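You operate a simulated robot arm through the tools that you are given. There is no shell and no other tool. Be economical: measure what you need, move in short steps, check, and stop when the job is done.

Carry out the task below with a simulated two-armed robot. There is one attempt and no reset: what you move stays moved.

TASK
Grease the hand bolt and screw it into the grey angle bracket.
Fine: hold the bracket on the grey mat; then set it in the green tray. Set down upright: grey angle bracket.
Where things are to end (x, y in the base frame): grey angle bracket within 60 mm of [500, -660].

It is judged by the outcome, as a careful person would: the job done as asked, and still so three seconds after it is handed in. It fails if anything else is knocked over, pushed out of place, dropped, spilled or broken.

THE ROBOT
Two 6-joint arms with two-finger grippers on one trunk, on a base that drives. Base frame: it is fixed to the floor where the robot stands at the start and does not move with it; the origin is under the middle of the robot, x ahead of it, y to its left, z up; the surface under the hand at the start is at about z = 800. Lengths are in mm, angles in degrees, forces in N, time in s.
The left shoulder is at the start at [30, 178, 963], the right one opposite. With the tool pointing down near the work surface each hand reaches from about 420 to 840 mm from the robot's upright axis, wherever it stands, measured 20 degrees to its own side. Places, roughly: green tray [500, -700, 800]; grey mat [500, -200, 800]; hand bolt (4x4x5 cm) [700, 300, 800]; open grease tin [700, 200, 800]. Payload 2.54 kg a hand.
Tool frame (each hand has its own): the origin (TCP) lies between the finger pads and is the grasp point; the fingertips stand 30 mm ahead of it; z points along the fingers, y is the line along which they close. The gripper opens to 116 mm. The gripper's body begins 95 mm behind the TCP.
Orientation is that of the tool frame in the base frame, as a unit quaternion [w, x, y, z]. With the fingers straight down and closing along the base's y, the tool's x points along the base's -x, its y along +y and its z along -z.

THE INTERFACE
- The arms move only by the tool arm_command. It takes "left_increments", "right_increments" or both (then of equal length, played together; a hand with none holds still); each is a list of rows, each a list of 6 numbers: the shift along the tool's x, y, z in units of 250 mm (1.0 is 250 mm), then the turn, a rotation vector about the tool's x, y, z in units of 60 degrees (1.0 is 60 degrees). In form: [[tx, ty, tz, rx, ry, rz], ...]. A call has 1 to 10 rows; each row is the pose to reach, as a shift and turn from the pose commanded when the call began, along the tool's axes at that moment. "left_gripper" and "right_gripper" are, for a hand that has rows, the finger opening in mm, from 0 to 116, set as the call begins (left out, the last holds). A call with a number of a shift or a turn outside -1 to 1 is refused whole. Rows are played at 5 a second. More than 50 mm and 8.6 degrees between two rows, or a gripper value outside its range, and nothing of the call is played. Where a pose cannot be reached the arm comes as near as it can. A force on the tool above 40 N (or 10 N above the force at the start of the call, whichever is more), or a blocked arm, ends the call early, and 0.2 s more pass. The fingers move at their own pace (about 153 mm/s each) and stop on an object; they squeeze with about 37 N. The grip force told is the motor's: it shows also when the fingers shut on nothing. Time passes only in rows, and 0.2 s behind the last, so rows that repeat a pose let the fingers close. The reply holds the time, the measured pose of the TCP, the force on the tool along the base axes, the opening and the grip force, in the units named above and with some noise, with the torque about the TCP (base axes, N m) and any sound that the robot's microphone picked up.
- Cameras (640 x 400 px; columns grow to the right, rows downward): "scene" is now at [45.5, -11.9, 1681.8]; the picture's right is [-0.15, -0.99, 0.00], its down [-0.78, 0.12, -0.62] and it looks along [0.61, -0.09, -0.79] (base axes); focal length 253 px, centre (320, 200). "left" rides on the left gripper at [69, 15, -122] in its tool frame; the picture's right is [-0.21, 0.98, 0.00], its down [-0.83, -0.18, -0.53] and it looks along [-0.52, -0.11, 0.85] (tool axes); focal length 251 px, centre (320, 200). "right" rides on the right gripper at [69, -15, -122] in its tool frame; the picture's right is [0.21, 0.98, 0.00], its down [-0.83, 0.18, -0.53] and it looks along [-0.52, 0.11, 0.85] (tool axes); focal length 251 px, centre (320, 200). There is no depth. A picture from a camera that has moved, and an enlarged one, comes with that camera's place and axes in the base frame and with its lens.
- camera(camera): a new picture of that camera. No time passes.
- lift_body(by): slides the trunk up (or, below 0, down) by that many mm; the arms and the scene camera ride with it, the base frame stays. It gives what a move gives, with no picture.
- steer(legs): drives the robot by 1 to 6 legs, each [ahead, left, turn to the left] in mm, mm and degrees, along the robot's own axes; the way and the turn of a leg run together, so that a leg with both is an arc; at most 1500 mm and 180 degrees a leg. The arms and the cameras ride along, it lands a little off, and it stops where it bumps. It gives what a move gives.
- turn_head(pan, tilt): turns the head with the scene camera to pan (to the left, within 143 degrees either way) and tilt (down, from -29 to 69), counted from straight ahead of the robot. It gives what a move gives.
- inspect(camera, box): a new picture of the part [left, top, right, bottom] of that camera's present view, enlarged. No time passes.
- finish_job(): hands the job in; it is judged then, once.

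Work in short steps. Places have to be worked out from the pictures, the camera data and where the tool is seen: move nearer, look again, correct. Check each grasp and each placing, and mend what went wrong. You have 120 turns and 92 pictures in all, those below and enlarged ones among them. Open the grippers and draw the arms clear of the work before you hand the job in, unless the task says otherwise; then end with one line.

The tools are called after "Call:" as a command line: name --argument value ..., lists and objects as JSON in quotes. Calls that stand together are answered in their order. arm_command: Moves the arms, as the interface text tells. Its arguments: {"type":"object","properties":{"left_increments":{"type":"array","items":{"type":"array","items":{"type":"number"}}},"left_gripper":{"type":"number"},"right_increments":{"type":"array","items":{"type":"array","items":{"type":"number"}}},"right_gripper":{"type":"number"}},"required":[]} The other tools are called the same way: lift_body (by) slides the trunk up or down; steer (legs) drives the base; turn_head (pan, tilt) turns the head that bears the scene camera; camera (camera) takes a picture; inspect (camera, box) takes an enlarged picture of a part of a camera's view; finish_job () hands the job in.

At the start:

```text
time_s: 0.0
left_eef_pos: [402.3, 233.8, 1159.8]
left_ee_rot: [0.0, 0.0, 1.0, 0.0]
left_force: [0.5, 0.1, 0.4]
left_torque: [-0.01, 0.01, -0.01]
left_finger_gap: 116.1
left_gripper_force: 0.0
right_eef_pos: [419.1, -93.6, 1167.2]
right_ee_rot: [0.001, 0.0, 1.0, 0.0]
right_force: [-0.4, -0.2, -1.0]
right_torque: [0.01, -0.04, -0.02]
right_finger_gap: 116.0
right_gripper_force: 0.1
trunk travel left (down, up): [-175.0, 365.0]
robot x, y, heading: [-3.4, 0.6, -0.2]
head pan, tilt: [-8.6, 51.9]
```

scene: 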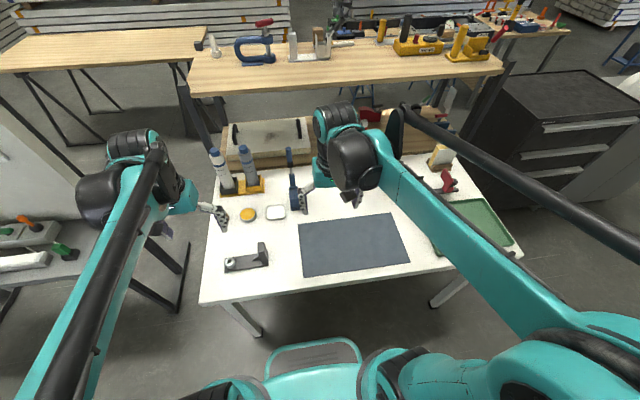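
right: 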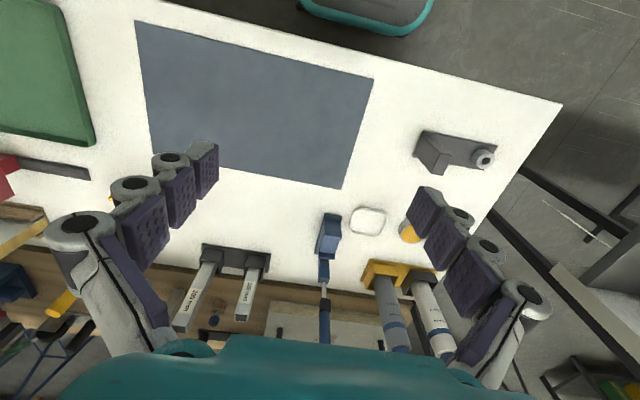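
left: 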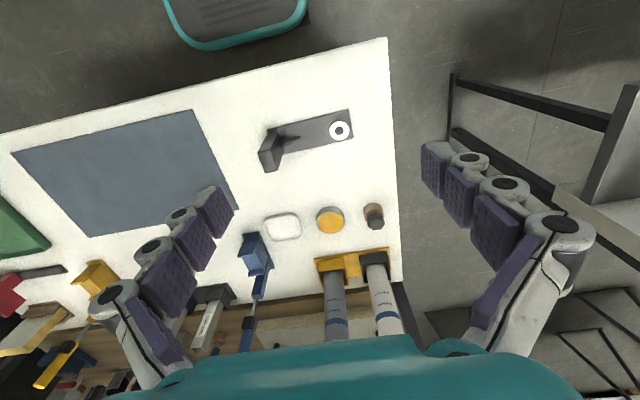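

The scene shows the bracket front left, the tin and bolt behind it. I enlarge the pictures to see them properly.

Call:
inspect --camera "left" --box '[220, 90, 420, 250]'

Call:
inspect --camera "scene" --box '[190, 140, 350, 300]'

Call:
inspect --camera "scene" --box '[380, 120, 540, 280]'

```text
2.50 times, centred on (320, 170) of left
camera zoom: at [333.6, 248.9, 1281.1], right [0.21, 0.98, 0.0], down [0.83, -0.18, 0.53], along [0.52, -0.11, -0.85], focal length 629 px, centre (320, 275)
```

zoom: 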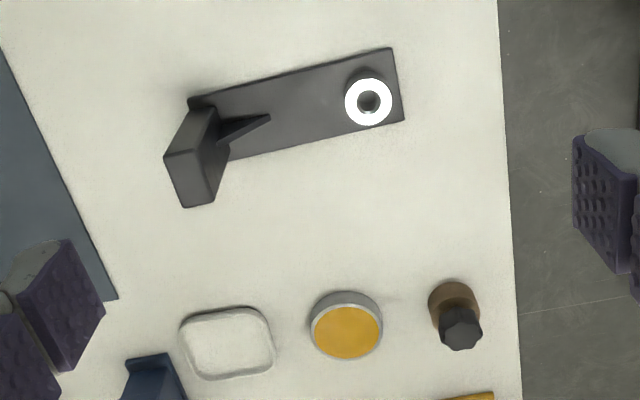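

```text
2.50 times, centred on (270, 220) of scene
camera zoom: at [45.5, -11.9, 1681.8], right [-0.15, -0.99, 0.0], down [-0.78, 0.12, -0.62], along [0.61, -0.09, -0.79], focal length 632 px, centre (445, 150)
```

zoom: 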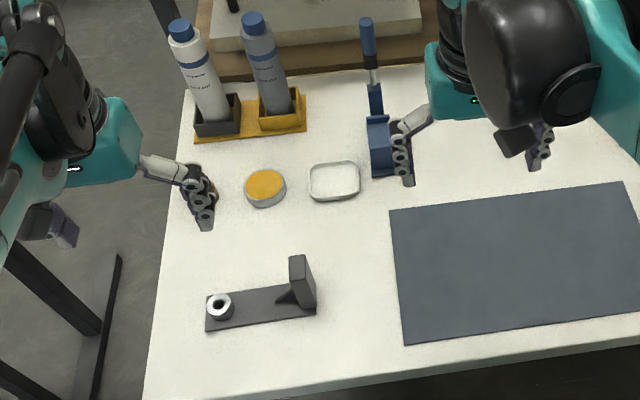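

```text
2.50 times, centred on (460, 200) of scene
camera zoom: at [45.5, -11.9, 1681.8], right [-0.15, -0.99, 0.0], down [-0.78, 0.12, -0.62], along [0.61, -0.09, -0.79], focal length 632 px, centre (-30, 200)
```

zoom: 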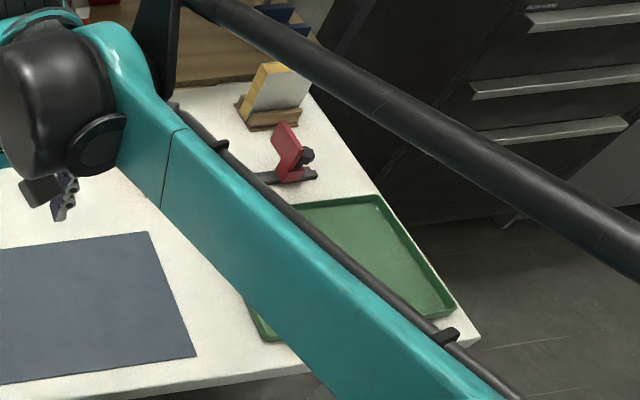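

The bolt stands at about [670, 304] with a dark hexagonal end up and a brown body below. I move the left hand nearer to view it, the tin and the bracket.

Call:
arm_command --left_increments '[[-0.126, 0.029, 0.128, 0, 0, 0], [-0.25, 0.058, 0.256, 0, 0, 0], [-0.38, 0.086, 0.384, 0, 0, 0], [-0.5, 0.115, 0.512, 0, 0, 0], [-0.63, 0.144, 0.64, 0, 0, 0], [-0.63, 0.144, 0.64, 0, 0, 0]]'

Call:
camera --camera "left"

Call:
camera --camera "scene"

```text
time_s: 1.4
left_eef_pos: [558.6, 272.4, 998.0]
left_ee_rot: [0.001, 0.0, 1.0, 0.0]
left_force: [-0.6, 0.8, 0.5]
left_torque: [0.0, -0.05, 0.02]
left_finger_gap: 115.9
left_gripper_force: 0.1
right_eef_pos: [418.4, -95.3, 1168.1]
right_ee_rot: [0.0, 0.0, 1.0, 0.0]
right_force: [-0.6, 0.0, 0.0]
right_torque: [-0.03, -0.07, -0.02]
right_finger_gap: 115.8
right_gripper_force: 0.0
trunk travel left (down, up): [-175.0, 365.0]
robot x, y, heading: [-0.4, 1.8, 0.0]
head pan, tilt: [-8.6, 51.9]
```

```text
85 pictures are left
camera left: at [490.7, 287.1, 1119.9], right [0.21, 0.98, 0.0], down [0.83, -0.18, 0.53], along [0.52, -0.11, -0.85], focal length 251 px, centre (320, 200)
```

left: 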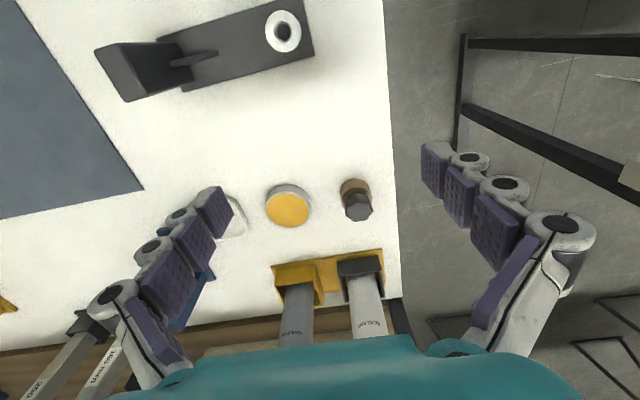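

```text
84 pictures are left
camera scene: at [43.8, -12.2, 1681.9], right [-0.15, -0.99, 0.0], down [-0.78, 0.12, -0.62], along [0.61, -0.09, -0.79], focal length 253 px, centre (320, 200)
```

scene: 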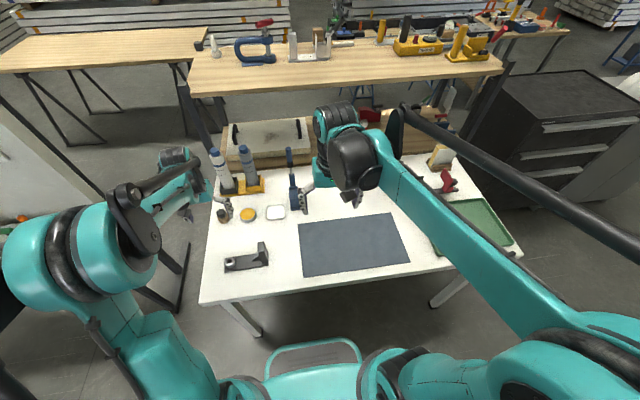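

I zoom on the bolt and tin, and on the bracket, from this nearer view.

Call:
inspect --camera "left" --box '[250, 160, 410, 260]'

Call:
inspect --camera "left" --box '[80, 0, 340, 160]'

Call:
inspect --camera "scene" --box '[200, 140, 280, 280]'

```text
4.00 times, centred on (330, 210) of left
camera zoom: at [490.7, 287.1, 1119.9], right [0.21, 0.98, 0.0], down [0.83, -0.18, 0.53], along [0.52, -0.11, -0.85], focal length 1006 px, centre (280, 160)
```

zoom: 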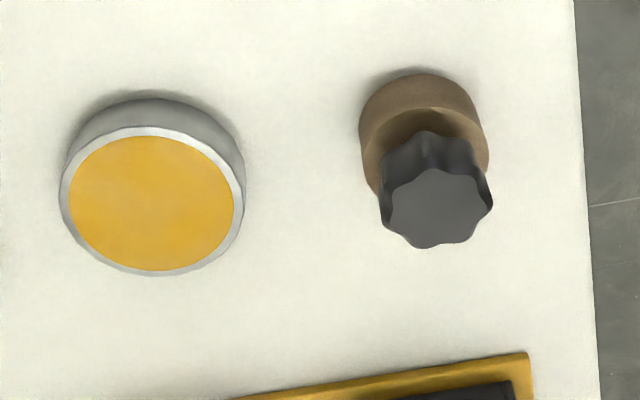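

```text
2.46 times, centred on (210, 80) of left
camera zoom: at [490.7, 287.1, 1119.9], right [0.21, 0.98, 0.0], down [0.83, -0.18, 0.53], along [0.52, -0.11, -0.85], focal length 619 px, centre (591, 495)
```

zoom: 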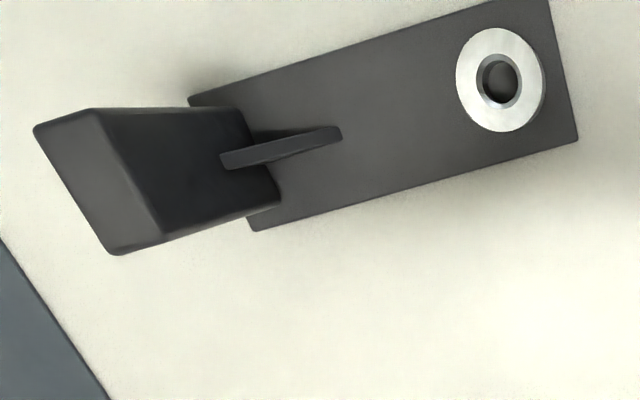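

```text
2.86 times, centred on (240, 210) of scene
camera zoom: at [43.8, -12.2, 1681.9], right [-0.15, -0.99, 0.0], down [-0.78, 0.12, -0.62], along [0.61, -0.09, -0.79], focal length 722 px, centre (549, 171)
```

zoom: 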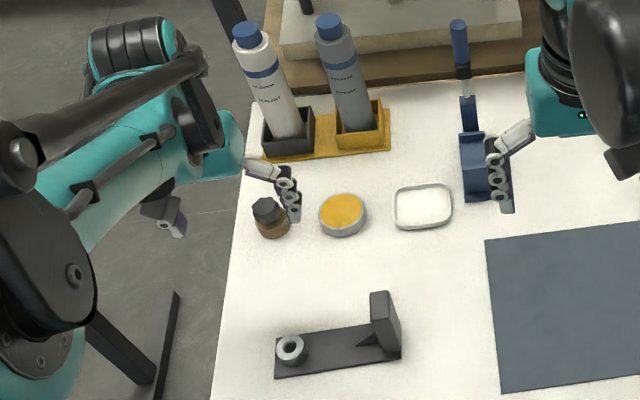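

The bolt is a lobed knob standing in a brown socket (shank down), and the bracket has a vertical bored boss at about [474, 254] and an upright at about [479, 135]. Plan: the right hand holds the upright, closing along x, and the left hand does the bolt. I first park the left arm and start yawing the right.

Call:
arm_command --left_increments '[[0.034, 0.073, -0.087, 0, 0, 0], [0.067, 0.146, -0.174, 0, 0, 0], [0.1, 0.22, -0.26, 0, 0, 0], [0.135, 0.293, -0.348, 0, 0, 0], [0.169, 0.366, -0.435, 0, 0, 0], [0.2, 0.44, -0.52, 0, 0, 0], [0.236, 0.512, -0.608, 0, 0, 0]]' --right_increments '[[-0.0126, 0.043, 0.027, 0, 0, -0.141], [-0.025, 0.086, 0.055, 0, 0, -0.282], [-0.038, 0.129, 0.082, 0, 0, -0.423], [-0.05, 0.171, 0.11, 0, 0, -0.564], [-0.063, 0.214, 0.137, 0, 0, -0.705], [-0.075, 0.257, 0.165, 0, 0, -0.846], [-0.088, 0.3, 0.192, 0, 0, -0.987]]'

```text
time_s: 3.0
left_eef_pos: [502.9, 401.8, 1152.5]
left_ee_rot: [0.0, 0.0, 1.0, 0.0]
left_force: [-0.9, -0.5, 0.7]
left_torque: [-0.01, 0.01, 0.0]
left_finger_gap: 115.8
left_gripper_force: 0.2
right_eef_pos: [440.6, -20.0, 1119.6]
right_ee_rot: [0.0, -0.495, 0.869, 0.001]
right_force: [1.0, 0.2, 0.0]
right_torque: [0.04, -0.01, -0.01]
right_finger_gap: 116.2
right_gripper_force: 0.1
trunk travel left (down, up): [-175.0, 365.0]
robot x, y, heading: [-1.5, -0.4, -0.2]
head pan, tilt: [-8.6, 51.9]
```

Poses tracked well. I finish the yaw so the right hand closes along x.

Call:
arm_command --right_increments '[[0, 0, 0, 0, 0, -0.129], [0, 0, 0, 0, 0, -0.257], [0, 0, 0, 0, 0, -0.385], [0, 0, 0, 0, 0, -0.513], [0, 0, 0, 0, 0, -0.513]]'

```text
time_s: 4.2
left_eef_pos: [501.5, 401.7, 1151.3]
left_ee_rot: [0.0, 0.0, 1.0, 0.0]
left_force: [0.6, 0.4, 0.1]
left_torque: [0.01, -0.01, -0.01]
left_finger_gap: 116.0
left_gripper_force: 0.1
right_eef_pos: [441.0, -19.8, 1120.9]
right_ee_rot: [0.0, 0.708, -0.706, 0.0]
right_force: [0.0, 0.3, -0.2]
right_torque: [0.04, 0.03, -0.01]
right_finger_gap: 116.2
right_gripper_force: 0.0
trunk travel left (down, up): [-175.0, 365.0]
robot x, y, heading: [-2.4, -2.0, -0.3]
head pan, tilt: [-8.6, 51.9]
```

Now I tilt the hand 25° (wrist leaning to −y) and bring it near the upright, then look.

Call:
arm_command --right_increments '[[-0.11, -0.037, 0.1, 0, -0.104, 0], [-0.22, -0.074, 0.2, 0, -0.208, 0], [-0.33, -0.111, 0.3, 0, -0.312, 0], [-0.44, -0.148, 0.4, 0, -0.417, 0], [-0.44, -0.148, 0.4, 0, -0.417, 0]]'

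Call:
camera --camera "right"

Call:
camera --camera "scene"

```text
time_s: 5.4
left_eef_pos: [500.5, 402.1, 1152.2]
left_ee_rot: [0.0, 0.0, 1.0, 0.0]
left_force: [-0.5, 0.2, 1.0]
left_torque: [-0.05, -0.02, -0.02]
left_finger_gap: 115.9
left_gripper_force: 0.1
right_eef_pos: [479.7, 88.8, 1022.3]
right_ee_rot: [-0.153, 0.69, -0.69, -0.154]
right_force: [-0.4, 0.6, -0.3]
right_torque: [-0.02, 0.0, -0.02]
right_finger_gap: 115.6
right_gripper_force: 0.0
trunk travel left (down, up): [-175.0, 365.0]
robot x, y, heading: [-3.2, -0.7, -0.2]
head pan, tilt: [-8.6, 51.9]
```

```text
80 pictures are left
camera right: at [494.1, -25.3, 1105.6], right [-0.98, -0.19, -0.09], down [-0.18, 0.52, 0.83], along [-0.11, 0.83, -0.54], focal length 251 px, centre (320, 200)
```

right: 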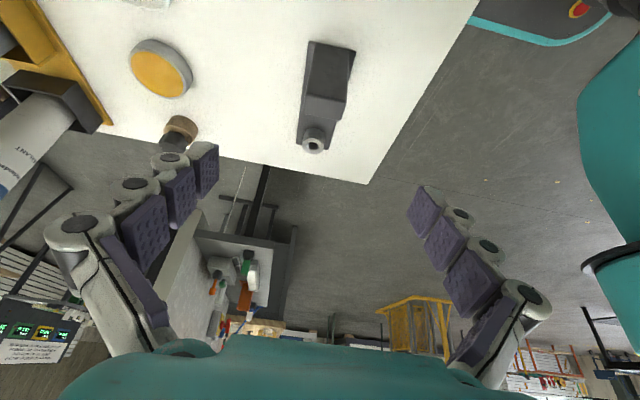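

```text
79 pictures are left
camera scene: at [44.6, -12.2, 1681.9], right [-0.15, -0.99, 0.0], down [-0.78, 0.12, -0.62], along [0.61, -0.09, -0.79], focal length 253 px, centre (320, 200)
```

scene: 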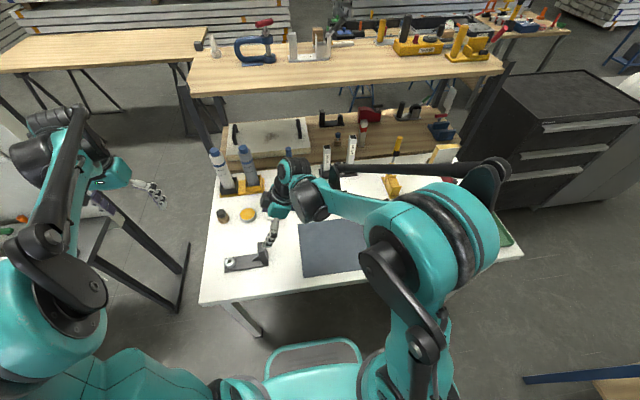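

The right camera sees the upright from behind its top. I enlarge it to measure.

Call:
inspect --camera "right" --box '[240, 20, 400, 160]'

Call:
inspect --camera "scene" --box '[205, 205, 315, 285]'

```text
2.86 times, centred on (320, 90) of right
camera zoom: at [494.1, -25.3, 1105.6], right [-0.98, -0.19, -0.09], down [-0.18, 0.52, 0.83], along [-0.11, 0.83, -0.54], focal length 718 px, centre (320, 514)
```

zoom: 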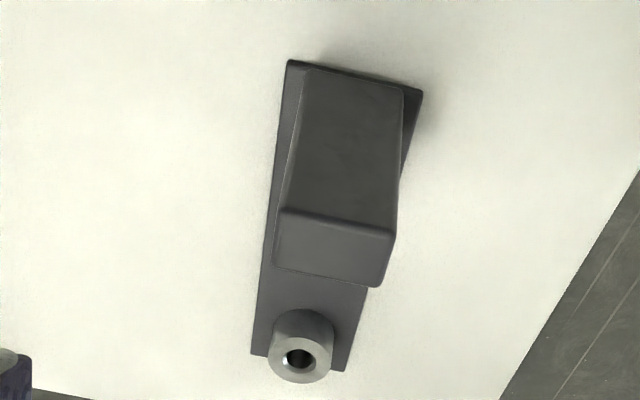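

```text
5.00 times, centred on (260, 245) of scene
camera zoom: at [44.6, -12.2, 1681.9], right [-0.15, -0.99, 0.0], down [-0.78, 0.12, -0.62], along [0.61, -0.09, -0.79], focal length 1264 px, centre (620, -25)
```

zoom: 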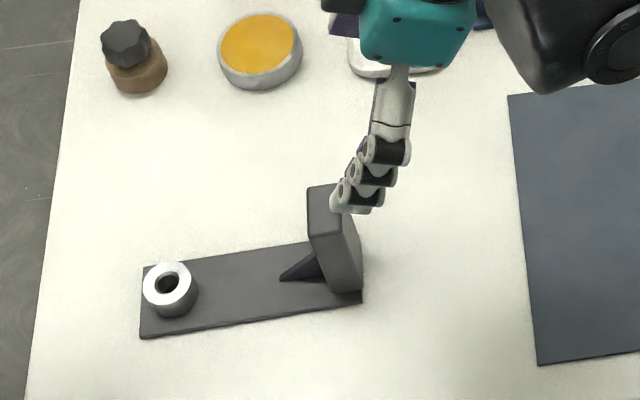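

The upright measures x 460–499, y 118–141, top z ≈ 900. I lower the open right hand to straddle it at z ≈ 872.

Call:
arm_command --right_increments '[[0.027, 0, 0.154, 0, 0, 0], [0.054, 0, 0.307, 0, 0, 0], [0.08, 0, 0.46, 0, 0, 0], [0.107, 0, 0.614, 0, 0, 0], [0.107, 0, 0.614, 0, 0, 0]]'

Call:
camera --camera "right"

Call:
inspect --camera "scene" --box '[205, 205, 315, 285]'

```text
time_s: 6.6
left_eef_pos: [500.9, 402.1, 1151.5]
left_ee_rot: [-0.001, 0.0, 1.0, 0.0]
left_force: [0.1, -0.7, -0.1]
left_torque: [-0.01, -0.01, -0.01]
left_finger_gap: 116.0
left_gripper_force: 0.1
right_eef_pos: [478.4, 130.2, 870.7]
right_ee_rot: [-0.152, 0.691, -0.69, -0.154]
right_force: [-0.4, -0.1, -0.3]
right_torque: [-0.04, -0.01, 0.03]
right_finger_gap: 116.1
right_gripper_force: 0.1
trunk travel left (down, up): [-175.0, 365.0]
robot x, y, heading: [-0.7, 3.0, -0.2]
head pan, tilt: [-8.6, 51.9]
```

```text
76 pictures are left
camera right: at [493.5, 15.1, 954.3], right [-0.98, -0.19, -0.09], down [-0.18, 0.52, 0.83], along [-0.11, 0.83, -0.55], focal length 251 px, centre (320, 200)
```

right: 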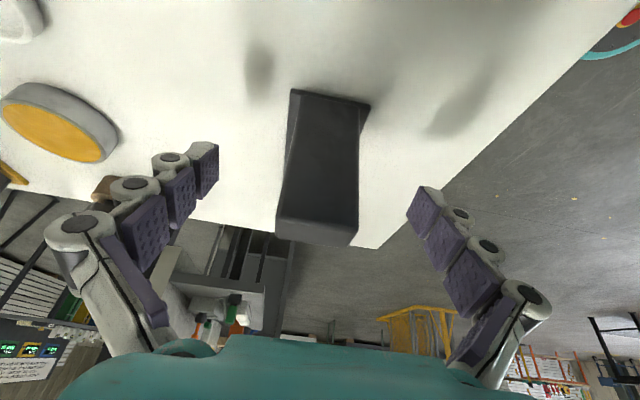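

```text
5.00 times, centred on (260, 245) of scene
camera zoom: at [45.2, -12.0, 1681.9], right [-0.15, -0.99, 0.0], down [-0.78, 0.12, -0.62], along [0.61, -0.09, -0.79], focal length 1264 px, centre (620, -25)
```

zoom: 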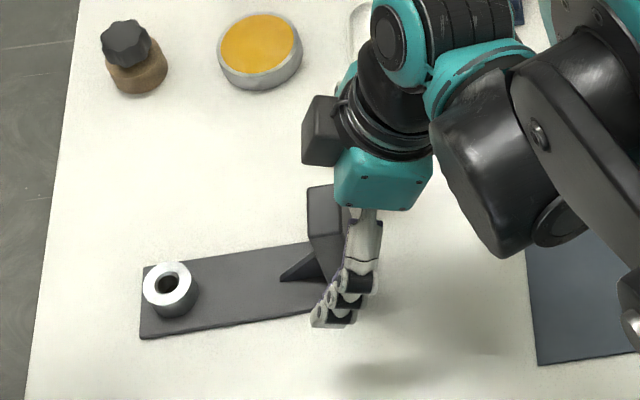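

The fingers straddle the upright evenly. I close the right gripper.

Call:
arm_command --right_increments '[[0, 0, 0, 0, 0, 0], [0, 0, 0, 0, 0, 0], [0, 0, 0, 0, 0, 0], [0, 0, 0, 0, 0, 0]]' --right_gripper 10

```text
time_s: 7.6
left_eef_pos: [501.1, 400.0, 1152.1]
left_ee_rot: [0.0, 0.0, 1.0, 0.0]
left_force: [0.4, 0.3, 0.3]
left_torque: [0.0, -0.01, -0.01]
left_finger_gap: 115.8
left_gripper_force: 0.0
right_eef_pos: [477.5, 130.0, 871.3]
right_ee_rot: [-0.153, 0.69, -0.69, -0.153]
right_force: [0.6, -0.6, 3.8]
right_torque: [-0.35, -0.09, 0.02]
right_finger_gap: 39.1
right_gripper_force: 36.9
trunk travel left (down, up): [-175.0, 365.0]
robot x, y, heading: [-1.2, 0.9, -0.0]
head pan, tilt: [-8.6, 51.9]
```

Grip is firm at 39 mm. I lift the bracket 60 mm and check.

Call:
arm_command --right_increments '[[-0.034, 0, -0.0725, 0, 0, 0], [-0.068, 0, -0.145, 0, 0, 0], [-0.1015, 0, -0.2175, 0, 0, 0], [-0.1015, 0, -0.2175, 0, 0, 0]]'

Call:
camera --camera "scene"

```text
time_s: 8.6
left_eef_pos: [500.9, 401.8, 1151.1]
left_ee_rot: [0.0, 0.0, 1.0, 0.0]
left_force: [0.4, -0.6, 0.5]
left_torque: [-0.02, 0.0, -0.01]
left_finger_gap: 116.1
left_gripper_force: 0.0
right_eef_pos: [478.9, 131.7, 929.3]
right_ee_rot: [0.153, -0.69, 0.69, 0.153]
right_force: [-0.4, 0.1, -3.7]
right_torque: [-0.12, 0.03, -0.03]
right_finger_gap: 39.3
right_gripper_force: 37.2
trunk travel left (down, up): [-175.0, 365.0]
robot x, y, heading: [-1.1, 0.6, 0.3]
head pan, tilt: [-8.6, 51.9]
```

```text
74 pictures are left
camera scene: at [46.3, -11.6, 1681.7], right [-0.15, -0.99, 0.0], down [-0.78, 0.12, -0.62], along [0.61, -0.09, -0.79], focal length 253 px, centre (320, 200)
```

scene: 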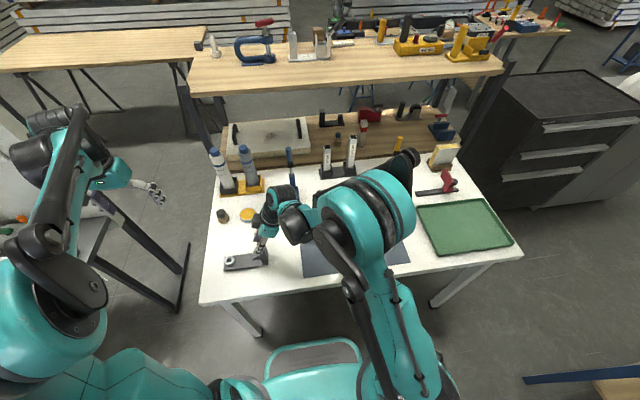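

The bracket is held level (about 3.7 N). I carry it toward the mat.

Call:
arm_command --right_increments '[[0.16, -0.016, -0.074, 0, 0, 0], [0.32, -0.032, -0.149, 0, 0, 0], [0.48, -0.048, -0.223, 0, 0, 0], [0.64, -0.064, -0.298, 0, 0, 0], [0.798, -0.08, -0.372, 0, 0, 0]]'

Call:
arm_command --right_increments '[[0.15, 0, -0.002, 0, 0, 0], [0.3, 0, -0.004, 0, 0, 0], [0.438, 0, -0.006, 0, 0, 0], [0.438, 0, -0.006, 0, 0, 0]]'

Call:
camera --camera "scene"

```text
time_s: 9.8
left_eef_pos: [500.2, 400.3, 1151.3]
left_ee_rot: [-0.001, 0.0, 1.0, 0.0]
left_force: [0.0, -0.4, -0.4]
left_torque: [0.0, -0.02, 0.02]
left_finger_gap: 116.2
left_gripper_force: 0.1
right_eef_pos: [500.3, -91.6, 930.7]
right_ee_rot: [-0.154, 0.69, -0.69, -0.153]
right_force: [0.9, 0.0, -3.6]
right_torque: [-0.1, 0.02, 0.01]
right_finger_gap: 39.3
right_gripper_force: 36.7
trunk travel left (down, up): [-175.0, 365.0]
robot x, y, heading: [-0.5, -1.3, -0.1]
head pan, tilt: [-8.6, 51.9]
```

```text
time_s: 10.4
left_eef_pos: [499.1, 401.7, 1151.4]
left_ee_rot: [0.001, 0.0, 1.0, 0.0]
left_force: [0.5, -0.1, 0.2]
left_torque: [0.03, -0.02, 0.0]
left_finger_gap: 116.0
left_gripper_force: 0.1
right_eef_pos: [498.7, -152.8, 900.7]
right_ee_rot: [-0.155, 0.691, -0.689, -0.156]
right_force: [-2.0, -2.3, 20.2]
right_torque: [-0.32, 0.17, 0.1]
right_finger_gap: 39.5
right_gripper_force: 37.4
trunk travel left (down, up): [-175.0, 365.0]
robot x, y, heading: [-4.3, -3.3, 0.0]
head pan, tilt: [-8.6, 51.9]
stopped in row 3 (right hand): the force on the tool passed its limit at 102 N (the readings are from after the stop); the commanded pose is now the measured one
```

```text
73 pictures are left
camera scene: at [43.4, -12.0, 1681.9], right [-0.15, -0.99, 0.0], down [-0.78, 0.12, -0.62], along [0.61, -0.09, -0.79], focal length 253 px, centre (320, 200)
```

scene: 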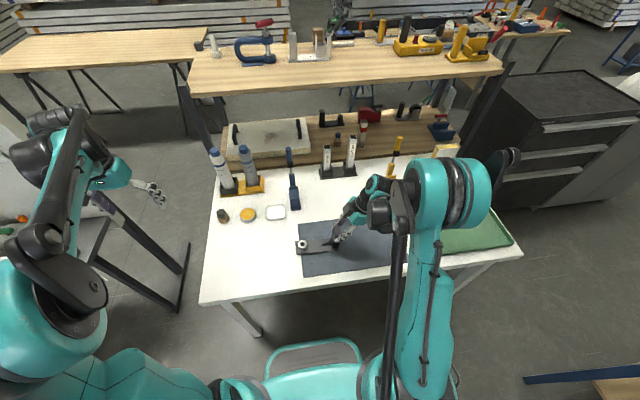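

The bracket hit something 30 mm earlier than expected (102 N peak). I look closely.

Call:
inspect --camera "scene" --box '[280, 190, 400, 280]'

Call:
camera --camera "right"

Call:
camera --camera "left"

```text
4.44 times, centred on (340, 235) of scene
camera zoom: at [43.4, -12.0, 1681.9], right [-0.15, -0.99, 0.0], down [-0.78, 0.12, -0.62], along [0.61, -0.09, -0.79], focal length 1124 px, centre (231, 44)
```

zoom: 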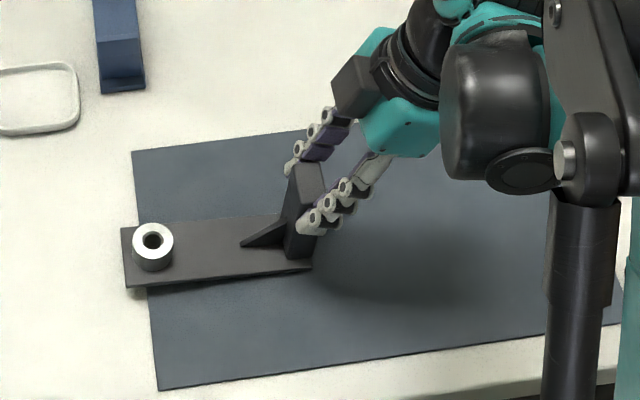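

```text
71 pictures are left
camera right: at [513.8, -266.6, 982.7], right [-0.98, -0.2, -0.09], down [-0.18, 0.52, 0.84], along [-0.12, 0.83, -0.54], focal length 251 px, centre (320, 200)
```

right: 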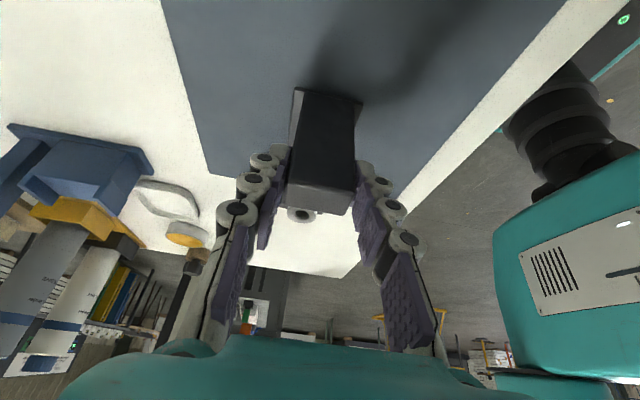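

```text
70 pictures are left
camera left: at [430.7, 416.5, 1273.9], right [0.22, 0.98, 0.0], down [0.82, -0.18, 0.54], along [0.52, -0.11, -0.84], focal length 251 px, centre (320, 200)
```

left: 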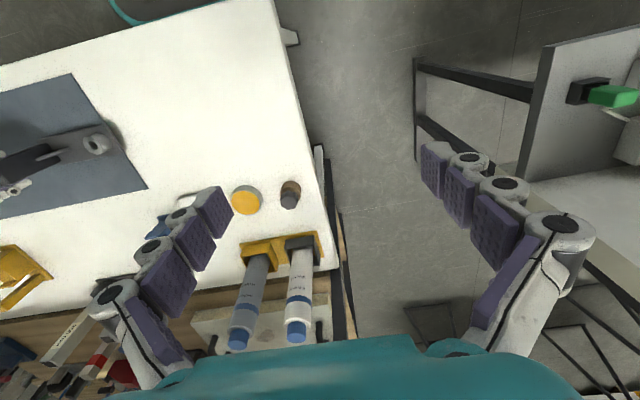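

The bracket slid down along the fingers during transport and now rests on the mat edge (top ≈ 898, upright centre ≈ [497, −136], boss ≈ [504, −12]). I open, go deeper on the upright, and look.

Call:
arm_command --right_increments '[[0, 0, 0, 0, 0, 0], [0, 0, 0, 0, 0, 0], [0.003, 0.004, 0.085, 0, 0, 0], [0.005, 0.008, 0.169, 0, 0, 0], [0.005, 0.008, 0.169, 0, 0, 0]]' --right_gripper 75

Call:
camera --camera "right"

Call:
inspect --camera "scene" --box '[280, 190, 400, 280]'

```text
time_s: 11.6
left_eef_pos: [500.3, 402.7, 1151.1]
left_ee_rot: [0.0, 0.0, 1.0, 0.0]
left_force: [1.0, 0.8, 0.3]
left_torque: [-0.01, -0.01, 0.0]
left_finger_gap: 116.5
left_gripper_force: 0.1
right_eef_pos: [498.9, -133.6, 860.4]
right_ee_rot: [-0.154, 0.691, -0.689, -0.155]
right_force: [-0.5, 0.3, -0.2]
right_torque: [0.01, -0.04, -0.02]
right_finger_gap: 74.9
right_gripper_force: 0.1
trunk travel left (down, up): [-175.0, 365.0]
robot x, y, heading: [1.1, -3.2, 0.1]
head pan, tilt: [-8.6, 51.9]
```

```text
69 pictures are left
camera right: at [513.9, -249.1, 943.9], right [-0.98, -0.2, -0.09], down [-0.18, 0.52, 0.84], along [-0.12, 0.83, -0.54], focal length 251 px, centre (320, 200)
```

right: 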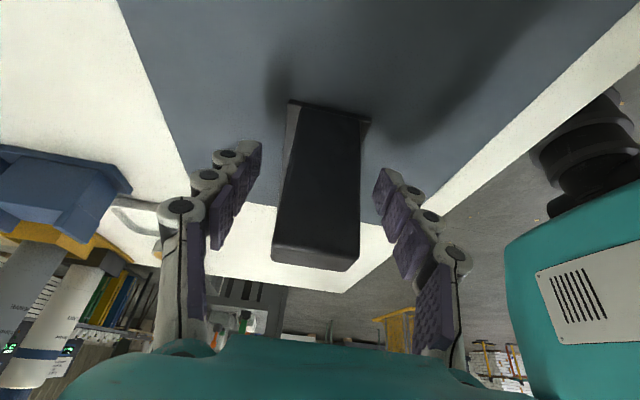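

```text
4.44 times, centred on (340, 235) of scene
camera zoom: at [45.5, -11.7, 1681.8], right [-0.15, -0.99, 0.0], down [-0.78, 0.12, -0.62], along [0.61, -0.09, -0.79], focal length 1124 px, centre (231, 44)
```

zoom: 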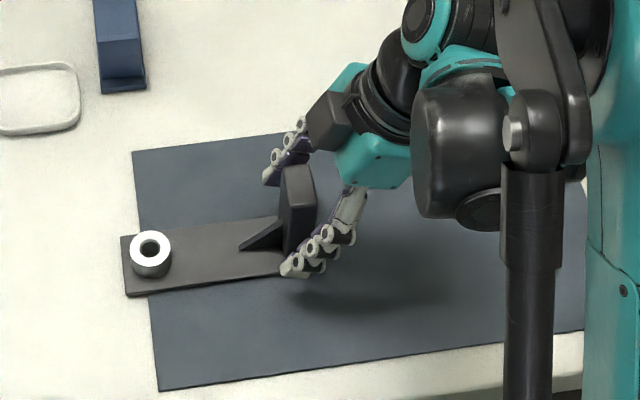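

The straddle is good and deeper. I close and lift 15 mm slowly to test for slip.

Call:
arm_command --right_increments '[[0, 0, 0, 0, 0, 0], [0, 0, 0, 0, 0, 0], [0, 0, 0, 0, 0, 0], [-0.0085, 0, -0.018, 0, 0, 0], [-0.017, 0, -0.036, 0, 0, 0], [-0.0255, 0, -0.054, 0, 0, 0], [-0.034, 0, -0.072, 0, 0, 0], [-0.034, 0, -0.072, 0, 0, 0]]' --right_gripper 0

Call:
camera --camera "right"

```text
time_s: 13.4
left_eef_pos: [502.4, 401.7, 1152.5]
left_ee_rot: [0.0, 0.001, 1.0, -0.001]
left_force: [-0.1, -0.4, 0.7]
left_torque: [0.02, 0.06, 0.02]
left_finger_gap: 116.0
left_gripper_force: 0.1
right_eef_pos: [497.6, -133.7, 879.3]
right_ee_rot: [-0.155, 0.691, -0.689, -0.155]
right_force: [-0.5, 0.7, -4.1]
right_torque: [-0.14, 0.02, 0.01]
right_finger_gap: 39.2
right_gripper_force: 37.3
trunk travel left (down, up): [-175.0, 365.0]
robot x, y, heading: [-0.5, 2.7, -0.1]
head pan, tilt: [-8.6, 51.9]
```

```text
67 pictures are left
camera right: at [513.5, -249.2, 962.9], right [-0.98, -0.2, -0.09], down [-0.18, 0.52, 0.84], along [-0.12, 0.83, -0.54], focal length 251 px, centre (320, 200)
```

right: 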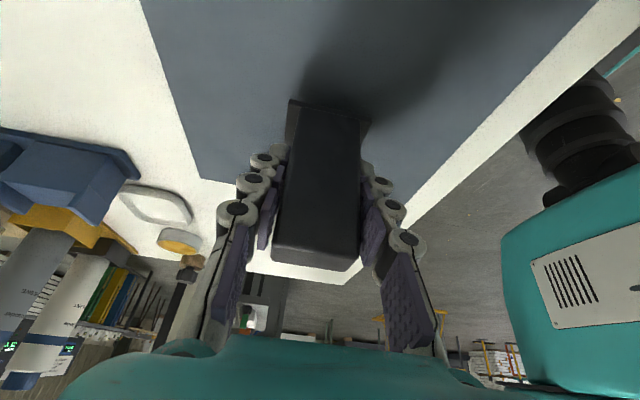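

No slip: the bracket moved with the hand. I shift it slowly 66 mm to −y.

Call:
arm_command --right_increments '[[0.03, 0, -0.014, 0, 0, 0], [0.06, 0, -0.028, 0, 0, 0], [0.09, 0, -0.042, 0, 0, 0], [0.12, 0, -0.057, 0, 0, 0], [0.15, 0, -0.071, 0, 0, 0], [0.18, 0, -0.085, 0, 0, 0], [0.21, 0, -0.1, 0, 0, 0], [0.239, 0, -0.113, 0, 0, 0], [0.239, 0, -0.113, 0, 0, 0]]'

Call:
camera --camera "right"

```text
time_s: 15.4
left_eef_pos: [500.6, 401.9, 1152.2]
left_ee_rot: [0.0, -0.001, 1.0, 0.0]
left_force: [-0.5, -0.8, 0.5]
left_torque: [-0.01, 0.0, 0.0]
left_finger_gap: 116.0
left_gripper_force: 0.1
right_eef_pos: [498.6, -199.7, 879.5]
right_ee_rot: [-0.155, 0.691, -0.689, -0.155]
right_force: [-0.3, -0.3, -3.6]
right_torque: [-0.11, -0.01, -0.01]
right_finger_gap: 39.3
right_gripper_force: 36.8
trunk travel left (down, up): [-175.0, 365.0]
robot x, y, heading: [0.3, 0.9, 0.0]
head pan, tilt: [-8.6, 51.9]
```

```text
66 pictures are left
camera right: at [514.0, -314.5, 961.9], right [-0.98, -0.2, -0.09], down [-0.18, 0.52, 0.84], along [-0.12, 0.83, -0.54], focal length 251 px, centre (320, 200)
```

right: 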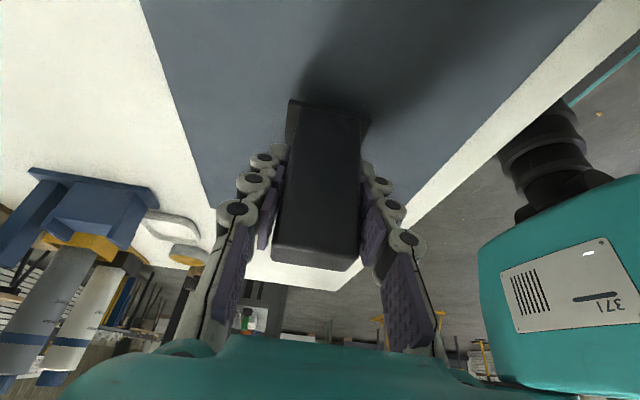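

Still no slip. I lower onto the mat in small steps.

Call:
arm_command --right_increments '[[0.007, 0, 0.014, 0, 0, 0], [0.013, 0, 0.028, 0, 0, 0], [0.02, 0, 0.042, 0, 0, 0], [0.026, 0, 0.055, 0, 0, 0], [0.031, 0, 0.066, 0, 0, 0], [0.031, 0, 0.066, 0, 0, 0]]'

Call:
inspect --camera "scene" --box '[280, 190, 400, 280]'

```text
time_s: 16.8
left_eef_pos: [500.8, 401.9, 1150.8]
left_ee_rot: [0.0, -0.001, 1.0, 0.0]
left_force: [-0.4, 0.5, 0.4]
left_torque: [0.01, 0.0, -0.01]
left_finger_gap: 116.1
left_gripper_force: 0.1
right_eef_pos: [498.1, -199.0, 861.5]
right_ee_rot: [-0.155, 0.691, -0.689, -0.154]
right_force: [-0.6, -0.2, -4.7]
right_torque: [-0.12, -0.02, 0.03]
right_finger_gap: 39.3
right_gripper_force: 37.0
trunk travel left (down, up): [-175.0, 365.0]
robot x, y, heading: [2.2, 4.0, -0.0]
head pan, tilt: [-8.6, 51.9]
```

```text
4.44 times, centred on (340, 235) of scene
camera zoom: at [45.9, -11.8, 1681.8], right [-0.15, -0.99, 0.0], down [-0.78, 0.12, -0.62], along [0.61, -0.09, -0.79], focal length 1124 px, centre (231, 44)
```

zoom: 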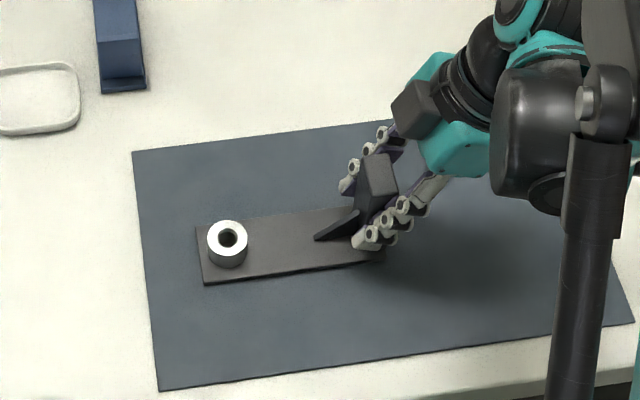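

Force still shows the full weight, so it hovers just above the mat. I lower a few more mm in small steps.

Call:
arm_command --right_increments '[[0.0017, 0, 0.0036, 0, 0, 0], [0.0034, 0, 0.0072, 0, 0, 0], [0.0051, 0, 0.011, 0, 0, 0], [0.0051, 0, 0.011, 0, 0, 0]]'

```text
time_s: 17.8
left_eef_pos: [499.6, 401.6, 1152.3]
left_ee_rot: [0.0, 0.0, 1.0, -0.001]
left_force: [0.6, 0.3, -0.5]
left_torque: [0.03, 0.02, 0.01]
left_finger_gap: 116.0
left_gripper_force: 0.0
right_eef_pos: [499.4, -199.2, 860.4]
right_ee_rot: [-0.155, 0.69, -0.69, -0.154]
right_force: [4.0, -5.2, 28.4]
right_torque: [0.06, -0.13, -0.05]
right_finger_gap: 39.5
right_gripper_force: 36.8
trunk travel left (down, up): [-175.0, 365.0]
robot x, y, heading: [1.8, 2.8, 0.1]
head pan, tilt: [-8.6, 51.9]
```

It rests on the mat with a modest press; I ease 1 mm. At the same time I bring the left hand over toward the bolt.

Call:
arm_command --left_increments '[[-0.112, -0.082, 0.121, 0, 0, 0], [-0.224, -0.163, 0.242, 0, 0, 0], [-0.336, -0.245, 0.362, 0, 0, 0], [-0.448, -0.326, 0.483, 0, 0, 0], [-0.56, -0.408, 0.604, 0, 0, 0], [-0.56, -0.408, 0.604, 0, 0, 0]]' --right_increments '[[-0.001, 0, -0.002, 0, 0, 0], [-0.0018, 0, -0.0038, 0, 0, 0], [-0.0018, 0, -0.0038, 0, 0, 0], [-0.0018, 0, -0.0038, 0, 0, 0], [-0.0018, 0, -0.0038, 0, 0, 0], [-0.0018, 0, -0.0038, 0, 0, 0]]' --left_gripper 80

Call:
inspect --camera "left" --box '[200, 80, 440, 230]'

```text
time_s: 19.2
left_eef_pos: [641.5, 302.2, 997.9]
left_ee_rot: [0.0, 0.0, 1.0, 0.0]
left_force: [-0.1, 0.3, 0.7]
left_torque: [0.01, -0.02, 0.01]
left_finger_gap: 79.9
left_gripper_force: 0.0
right_eef_pos: [496.6, -198.8, 861.2]
right_ee_rot: [-0.155, 0.69, -0.69, -0.155]
right_force: [-3.0, 0.1, 5.2]
right_torque: [-0.02, 0.48, 0.05]
right_finger_gap: 39.0
right_gripper_force: 37.2
trunk travel left (down, up): [-175.0, 365.0]
robot x, y, heading: [4.9, -1.8, 0.1]
head pan, tilt: [-8.6, 51.9]
```

```text
2.67 times, centred on (320, 155) of left
camera zoom: at [573.3, 317.0, 1119.8], right [0.21, 0.98, 0.0], down [0.83, -0.18, 0.53], along [0.52, -0.11, -0.85], focal length 670 px, centre (320, 320)
```

zoom: 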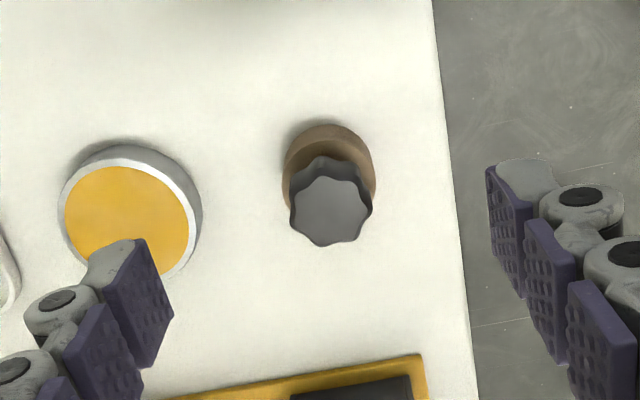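

Triangulated: knob top at about [683.5, 298.5, 849], socket top z ≈ 826. I move the left hand above it and check the alignment.

Call:
arm_command --left_increments '[[-0.056, -0.005, 0.144, 0, 0, 0], [-0.112, -0.01, 0.288, 0, 0, 0], [-0.168, -0.015, 0.432, 0, 0, 0], [-0.168, -0.015, 0.432, 0, 0, 0]]' --left_gripper 80

Call:
camera --camera "left"

```text
time_s: 20.2
left_eef_pos: [683.1, 295.5, 893.8]
left_ee_rot: [0.0, 0.0, 1.0, 0.001]
left_force: [-0.5, 0.2, 0.1]
left_torque: [0.04, -0.03, 0.02]
left_finger_gap: 80.1
left_gripper_force: 0.1
right_eef_pos: [498.2, -199.0, 859.5]
right_ee_rot: [-0.155, 0.69, -0.69, -0.155]
right_force: [-0.8, -1.0, 3.6]
right_torque: [-0.04, 0.18, 0.04]
right_finger_gap: 39.4
right_gripper_force: 37.0
trunk travel left (down, up): [-175.0, 365.0]
robot x, y, heading: [0.5, -2.0, -0.1]
head pan, tilt: [-8.6, 51.9]
```

```text
63 pictures are left
camera left: at [614.8, 311.6, 1014.7], right [0.21, 0.98, 0.0], down [0.83, -0.18, 0.53], along [0.52, -0.11, -0.85], focal length 251 px, centre (320, 200)
```

left: 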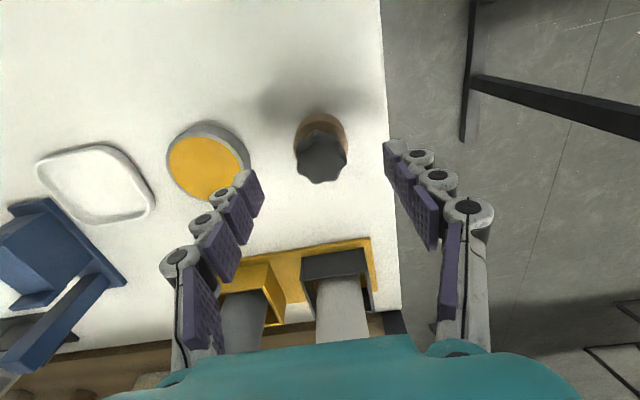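

Knob is centred between the fingers (≈[682.5, 298]). I descend to z ≈ 859 with 2 mm y-correction.

Call:
arm_command --left_increments '[[0, 0.006, 0.045, 0, 0, 0], [0, 0.009, 0.09, 0, 0, 0], [0, 0.009, 0.12, 0, 0, 0], [0, 0.009, 0.136, 0, 0, 0], [0, 0.009, 0.136, 0, 0, 0]]' --left_gripper 66

Call:
camera --camera "left"

```text
time_s: 21.4
left_eef_pos: [683.2, 298.5, 858.3]
left_ee_rot: [0.001, 0.0, 1.0, -0.001]
left_force: [0.2, 0.1, 0.5]
left_torque: [0.02, -0.01, 0.0]
left_finger_gap: 66.1
left_gripper_force: 0.1
right_eef_pos: [498.7, -199.8, 859.2]
right_ee_rot: [-0.154, 0.691, -0.689, -0.156]
right_force: [2.4, 0.6, 4.4]
right_torque: [-0.05, -0.11, -0.03]
right_finger_gap: 39.3
right_gripper_force: 37.0
trunk travel left (down, up): [-175.0, 365.0]
robot x, y, heading: [-0.6, 3.2, -0.2]
head pan, tilt: [-8.6, 51.9]
```

```text
62 pictures are left
camera left: at [614.5, 313.8, 979.6], right [0.21, 0.98, 0.0], down [0.83, -0.18, 0.53], along [0.52, -0.11, -0.85], focal length 251 px, centre (320, 200)
```

left: 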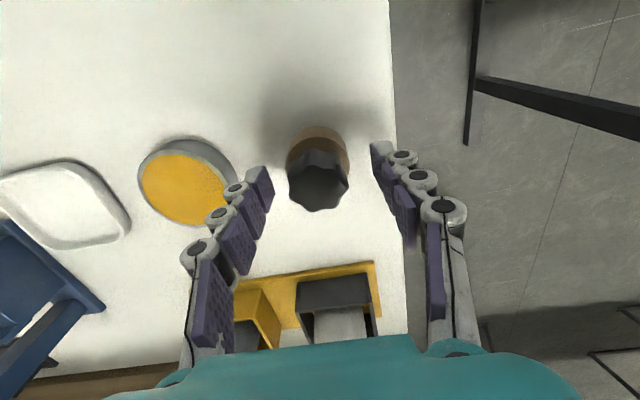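

Aligned. I close on the knob.

Call:
arm_command --left_increments '[[0, 0, 0, 0, 0, 0], [0, 0, 0, 0, 0, 0], [0, 0, 0, 0, 0, 0]]' --left_gripper 0

```text
time_s: 22.2
left_eef_pos: [683.6, 299.1, 858.9]
left_ee_rot: [0.001, 0.001, 1.0, 0.0]
left_force: [-0.4, -2.2, 3.6]
left_torque: [-0.01, -0.05, 0.01]
left_finger_gap: 34.8
left_gripper_force: 37.1
right_eef_pos: [498.4, -199.3, 861.1]
right_ee_rot: [-0.154, 0.691, -0.689, -0.155]
right_force: [0.8, 0.7, 1.3]
right_torque: [0.19, -0.06, -0.11]
right_finger_gap: 39.0
right_gripper_force: 36.7
trunk travel left (down, up): [-175.0, 365.0]
robot x, y, heading: [-3.9, -1.7, 0.1]
head pan, tilt: [-8.6, 51.9]
```

Gripped at 34.8 mm. I draw the bolt straight up slowly.

Call:
arm_command --left_increments '[[0, 0, -0.04, 0, 0, 0], [0, 0, -0.08, 0, 0, 0], [0, 0, -0.13, 0, 0, 0], [0, 0, -0.18, 0, 0, 0], [0, 0, -0.23, 0, 0, 0], [0, 0, -0.28, 0, 0, 0], [0, 0, -0.28, 0, 0, 0]]'

Call:
camera --camera "left"

Call:
inspect --camera "scene" --box '[190, 140, 300, 240]'

```text
time_s: 23.8
left_eef_pos: [683.0, 298.0, 927.9]
left_ee_rot: [0.0, 0.0, 1.0, 0.0]
left_force: [0.4, 0.4, -0.7]
left_torque: [0.0, -0.01, -0.01]
left_finger_gap: 34.5
left_gripper_force: 37.2
right_eef_pos: [498.9, -200.2, 860.5]
right_ee_rot: [-0.155, 0.69, -0.689, -0.155]
right_force: [-1.3, -0.9, 1.5]
right_torque: [-0.21, 0.06, -0.01]
right_finger_gap: 39.2
right_gripper_force: 37.4
trunk travel left (down, up): [-175.0, 365.0]
robot x, y, heading: [-0.9, -0.3, 0.3]
head pan, tilt: [-8.6, 51.9]
```

```text
61 pictures are left
camera left: at [614.0, 313.3, 1050.3], right [0.21, 0.98, 0.0], down [0.83, -0.18, 0.53], along [0.52, -0.11, -0.85], focal length 251 px, centre (320, 200)
```

left: 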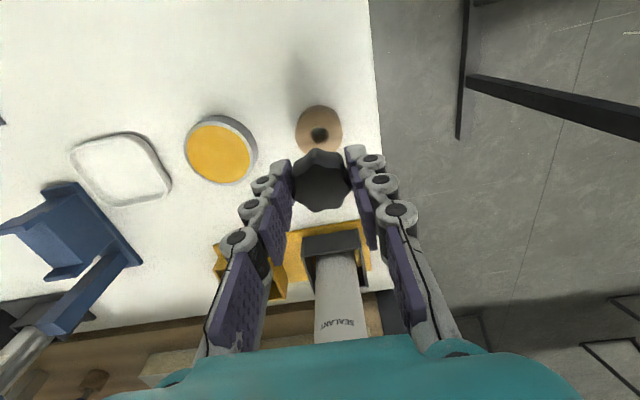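

```text
4.00 times, centred on (245, 190) of scene
camera zoom: at [45.3, -11.8, 1681.8], right [-0.15, -0.99, 0.0], down [-0.78, 0.12, -0.62], along [0.61, -0.09, -0.79], focal length 1011 px, centre (620, 240)
```

zoom: 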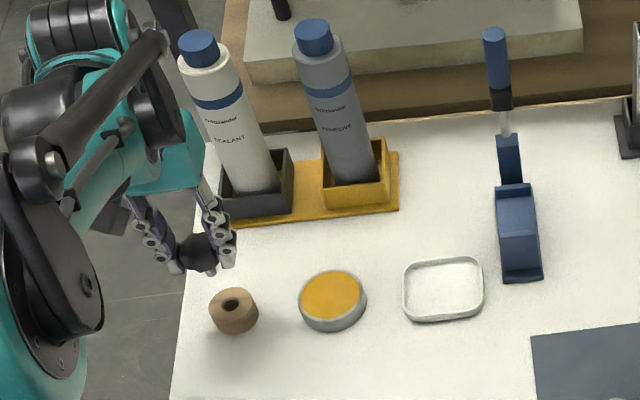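

The bolt came out and the socket stayed put. Shank bottom ≈ TCP−59; the tin is at about [681, 201] with rim z ≈ 822. I move above the tin at this height.

Call:
arm_command --left_increments '[[0.002, -0.078, 0, 0, 0, 0], [0.004, -0.156, 0, 0, 0, 0], [0.006, -0.234, 0, 0, 0, 0], [0.008, -0.312, 0, 0, 0, 0], [0.008, -0.388, 0, 0, 0, 0], [0.008, -0.388, 0, 0, 0, 0]]'

Call:
camera --camera "left"

Call:
inspect --camera "scene" --box '[190, 140, 300, 240]'

```text
time_s: 25.2
left_eef_pos: [681.9, 200.2, 930.3]
left_ee_rot: [-0.001, 0.001, 1.0, 0.0]
left_force: [-0.3, -0.2, -0.7]
left_torque: [0.02, 0.0, 0.03]
left_finger_gap: 34.9
left_gripper_force: 37.0
right_eef_pos: [497.6, -199.8, 860.6]
right_ee_rot: [-0.154, 0.69, -0.69, -0.155]
right_force: [0.8, 1.3, 0.9]
right_torque: [0.08, -0.03, 0.01]
right_finger_gap: 39.2
right_gripper_force: 37.2
trunk travel left (down, up): [-175.0, 365.0]
robot x, y, heading: [-0.3, 2.0, 0.1]
head pan, tilt: [-8.6, 51.9]
```

```text
59 pictures are left
camera left: at [613.8, 215.7, 1052.1], right [0.21, 0.98, 0.0], down [0.83, -0.18, 0.53], along [0.52, -0.11, -0.85], focal length 251 px, centre (320, 200)
```

left: 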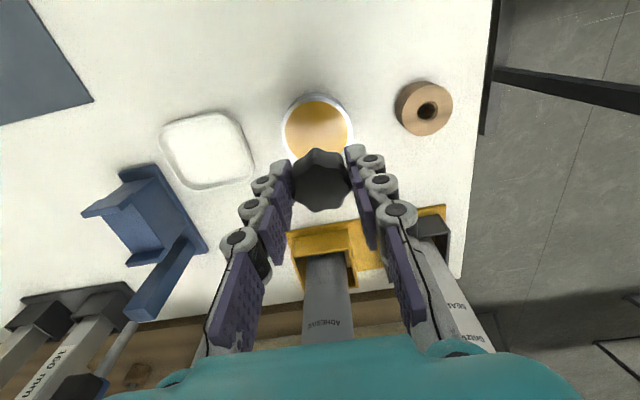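

```text
4.00 times, centred on (245, 190) of scene
camera zoom: at [45.6, -11.6, 1681.8], right [-0.15, -0.99, 0.0], down [-0.78, 0.12, -0.62], along [0.61, -0.09, -0.79], focal length 1011 px, centre (620, 240)
```

zoom: 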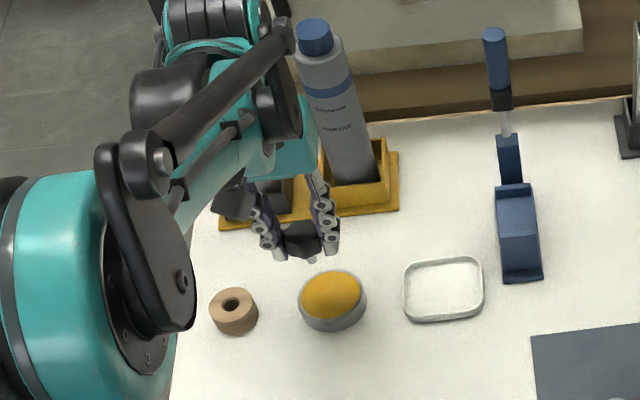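

Centred over the tin. I lower so the shank dips to z ≈ 806 in the grease.

Call:
arm_command --left_increments '[[0.004, 0, 0.06, 0, 0, 0], [0.006, 0, 0.12, 0, 0, 0], [0.006, 0, 0.17, 0, 0, 0], [0.006, 0, 0.2, 0, 0, 0], [0.006, 0, 0.23, 0, 0, 0], [0.006, 0, 0.256, 0, 0, 0], [0.006, 0, 0.256, 0, 0, 0], [0.006, 0, 0.256, 0, 0, 0]]'

Call:
camera --camera "left"

```text
time_s: 26.8
left_eef_pos: [678.3, 201.1, 865.8]
left_ee_rot: [0.001, -0.001, 1.0, 0.0]
left_force: [-2.2, 0.1, 20.7]
left_torque: [0.01, 0.14, 0.01]
left_finger_gap: 34.5
left_gripper_force: 37.4
right_eef_pos: [496.9, -200.6, 860.7]
right_ee_rot: [-0.156, 0.691, -0.689, -0.155]
right_force: [-0.1, -0.2, -4.0]
right_torque: [-0.13, -0.02, -0.02]
right_finger_gap: 39.3
right_gripper_force: 37.0
trunk travel left (down, up): [-175.0, 365.0]
robot x, y, heading: [-4.3, -6.6, 0.0]
head pan, tilt: [-8.6, 51.9]
stopped in row 7 (left hand): the force on the tool passed its limit at 42 N (the readings are from after the stop); the commanded pose is now the measured one
```

```text
57 pictures are left
camera left: at [609.9, 215.7, 987.9], right [0.21, 0.98, 0.0], down [0.83, -0.18, 0.53], along [0.52, -0.11, -0.85], focal length 251 px, centre (320, 200)
```

left: 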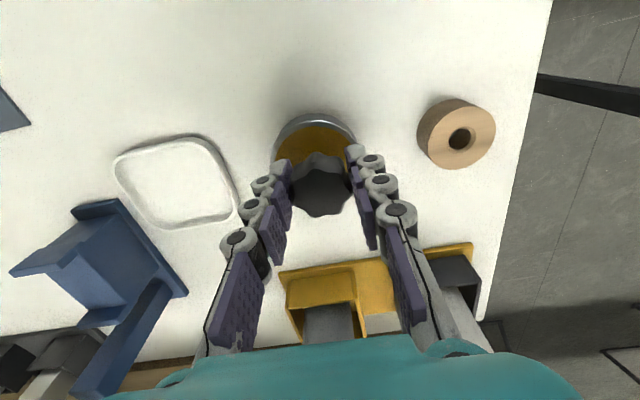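

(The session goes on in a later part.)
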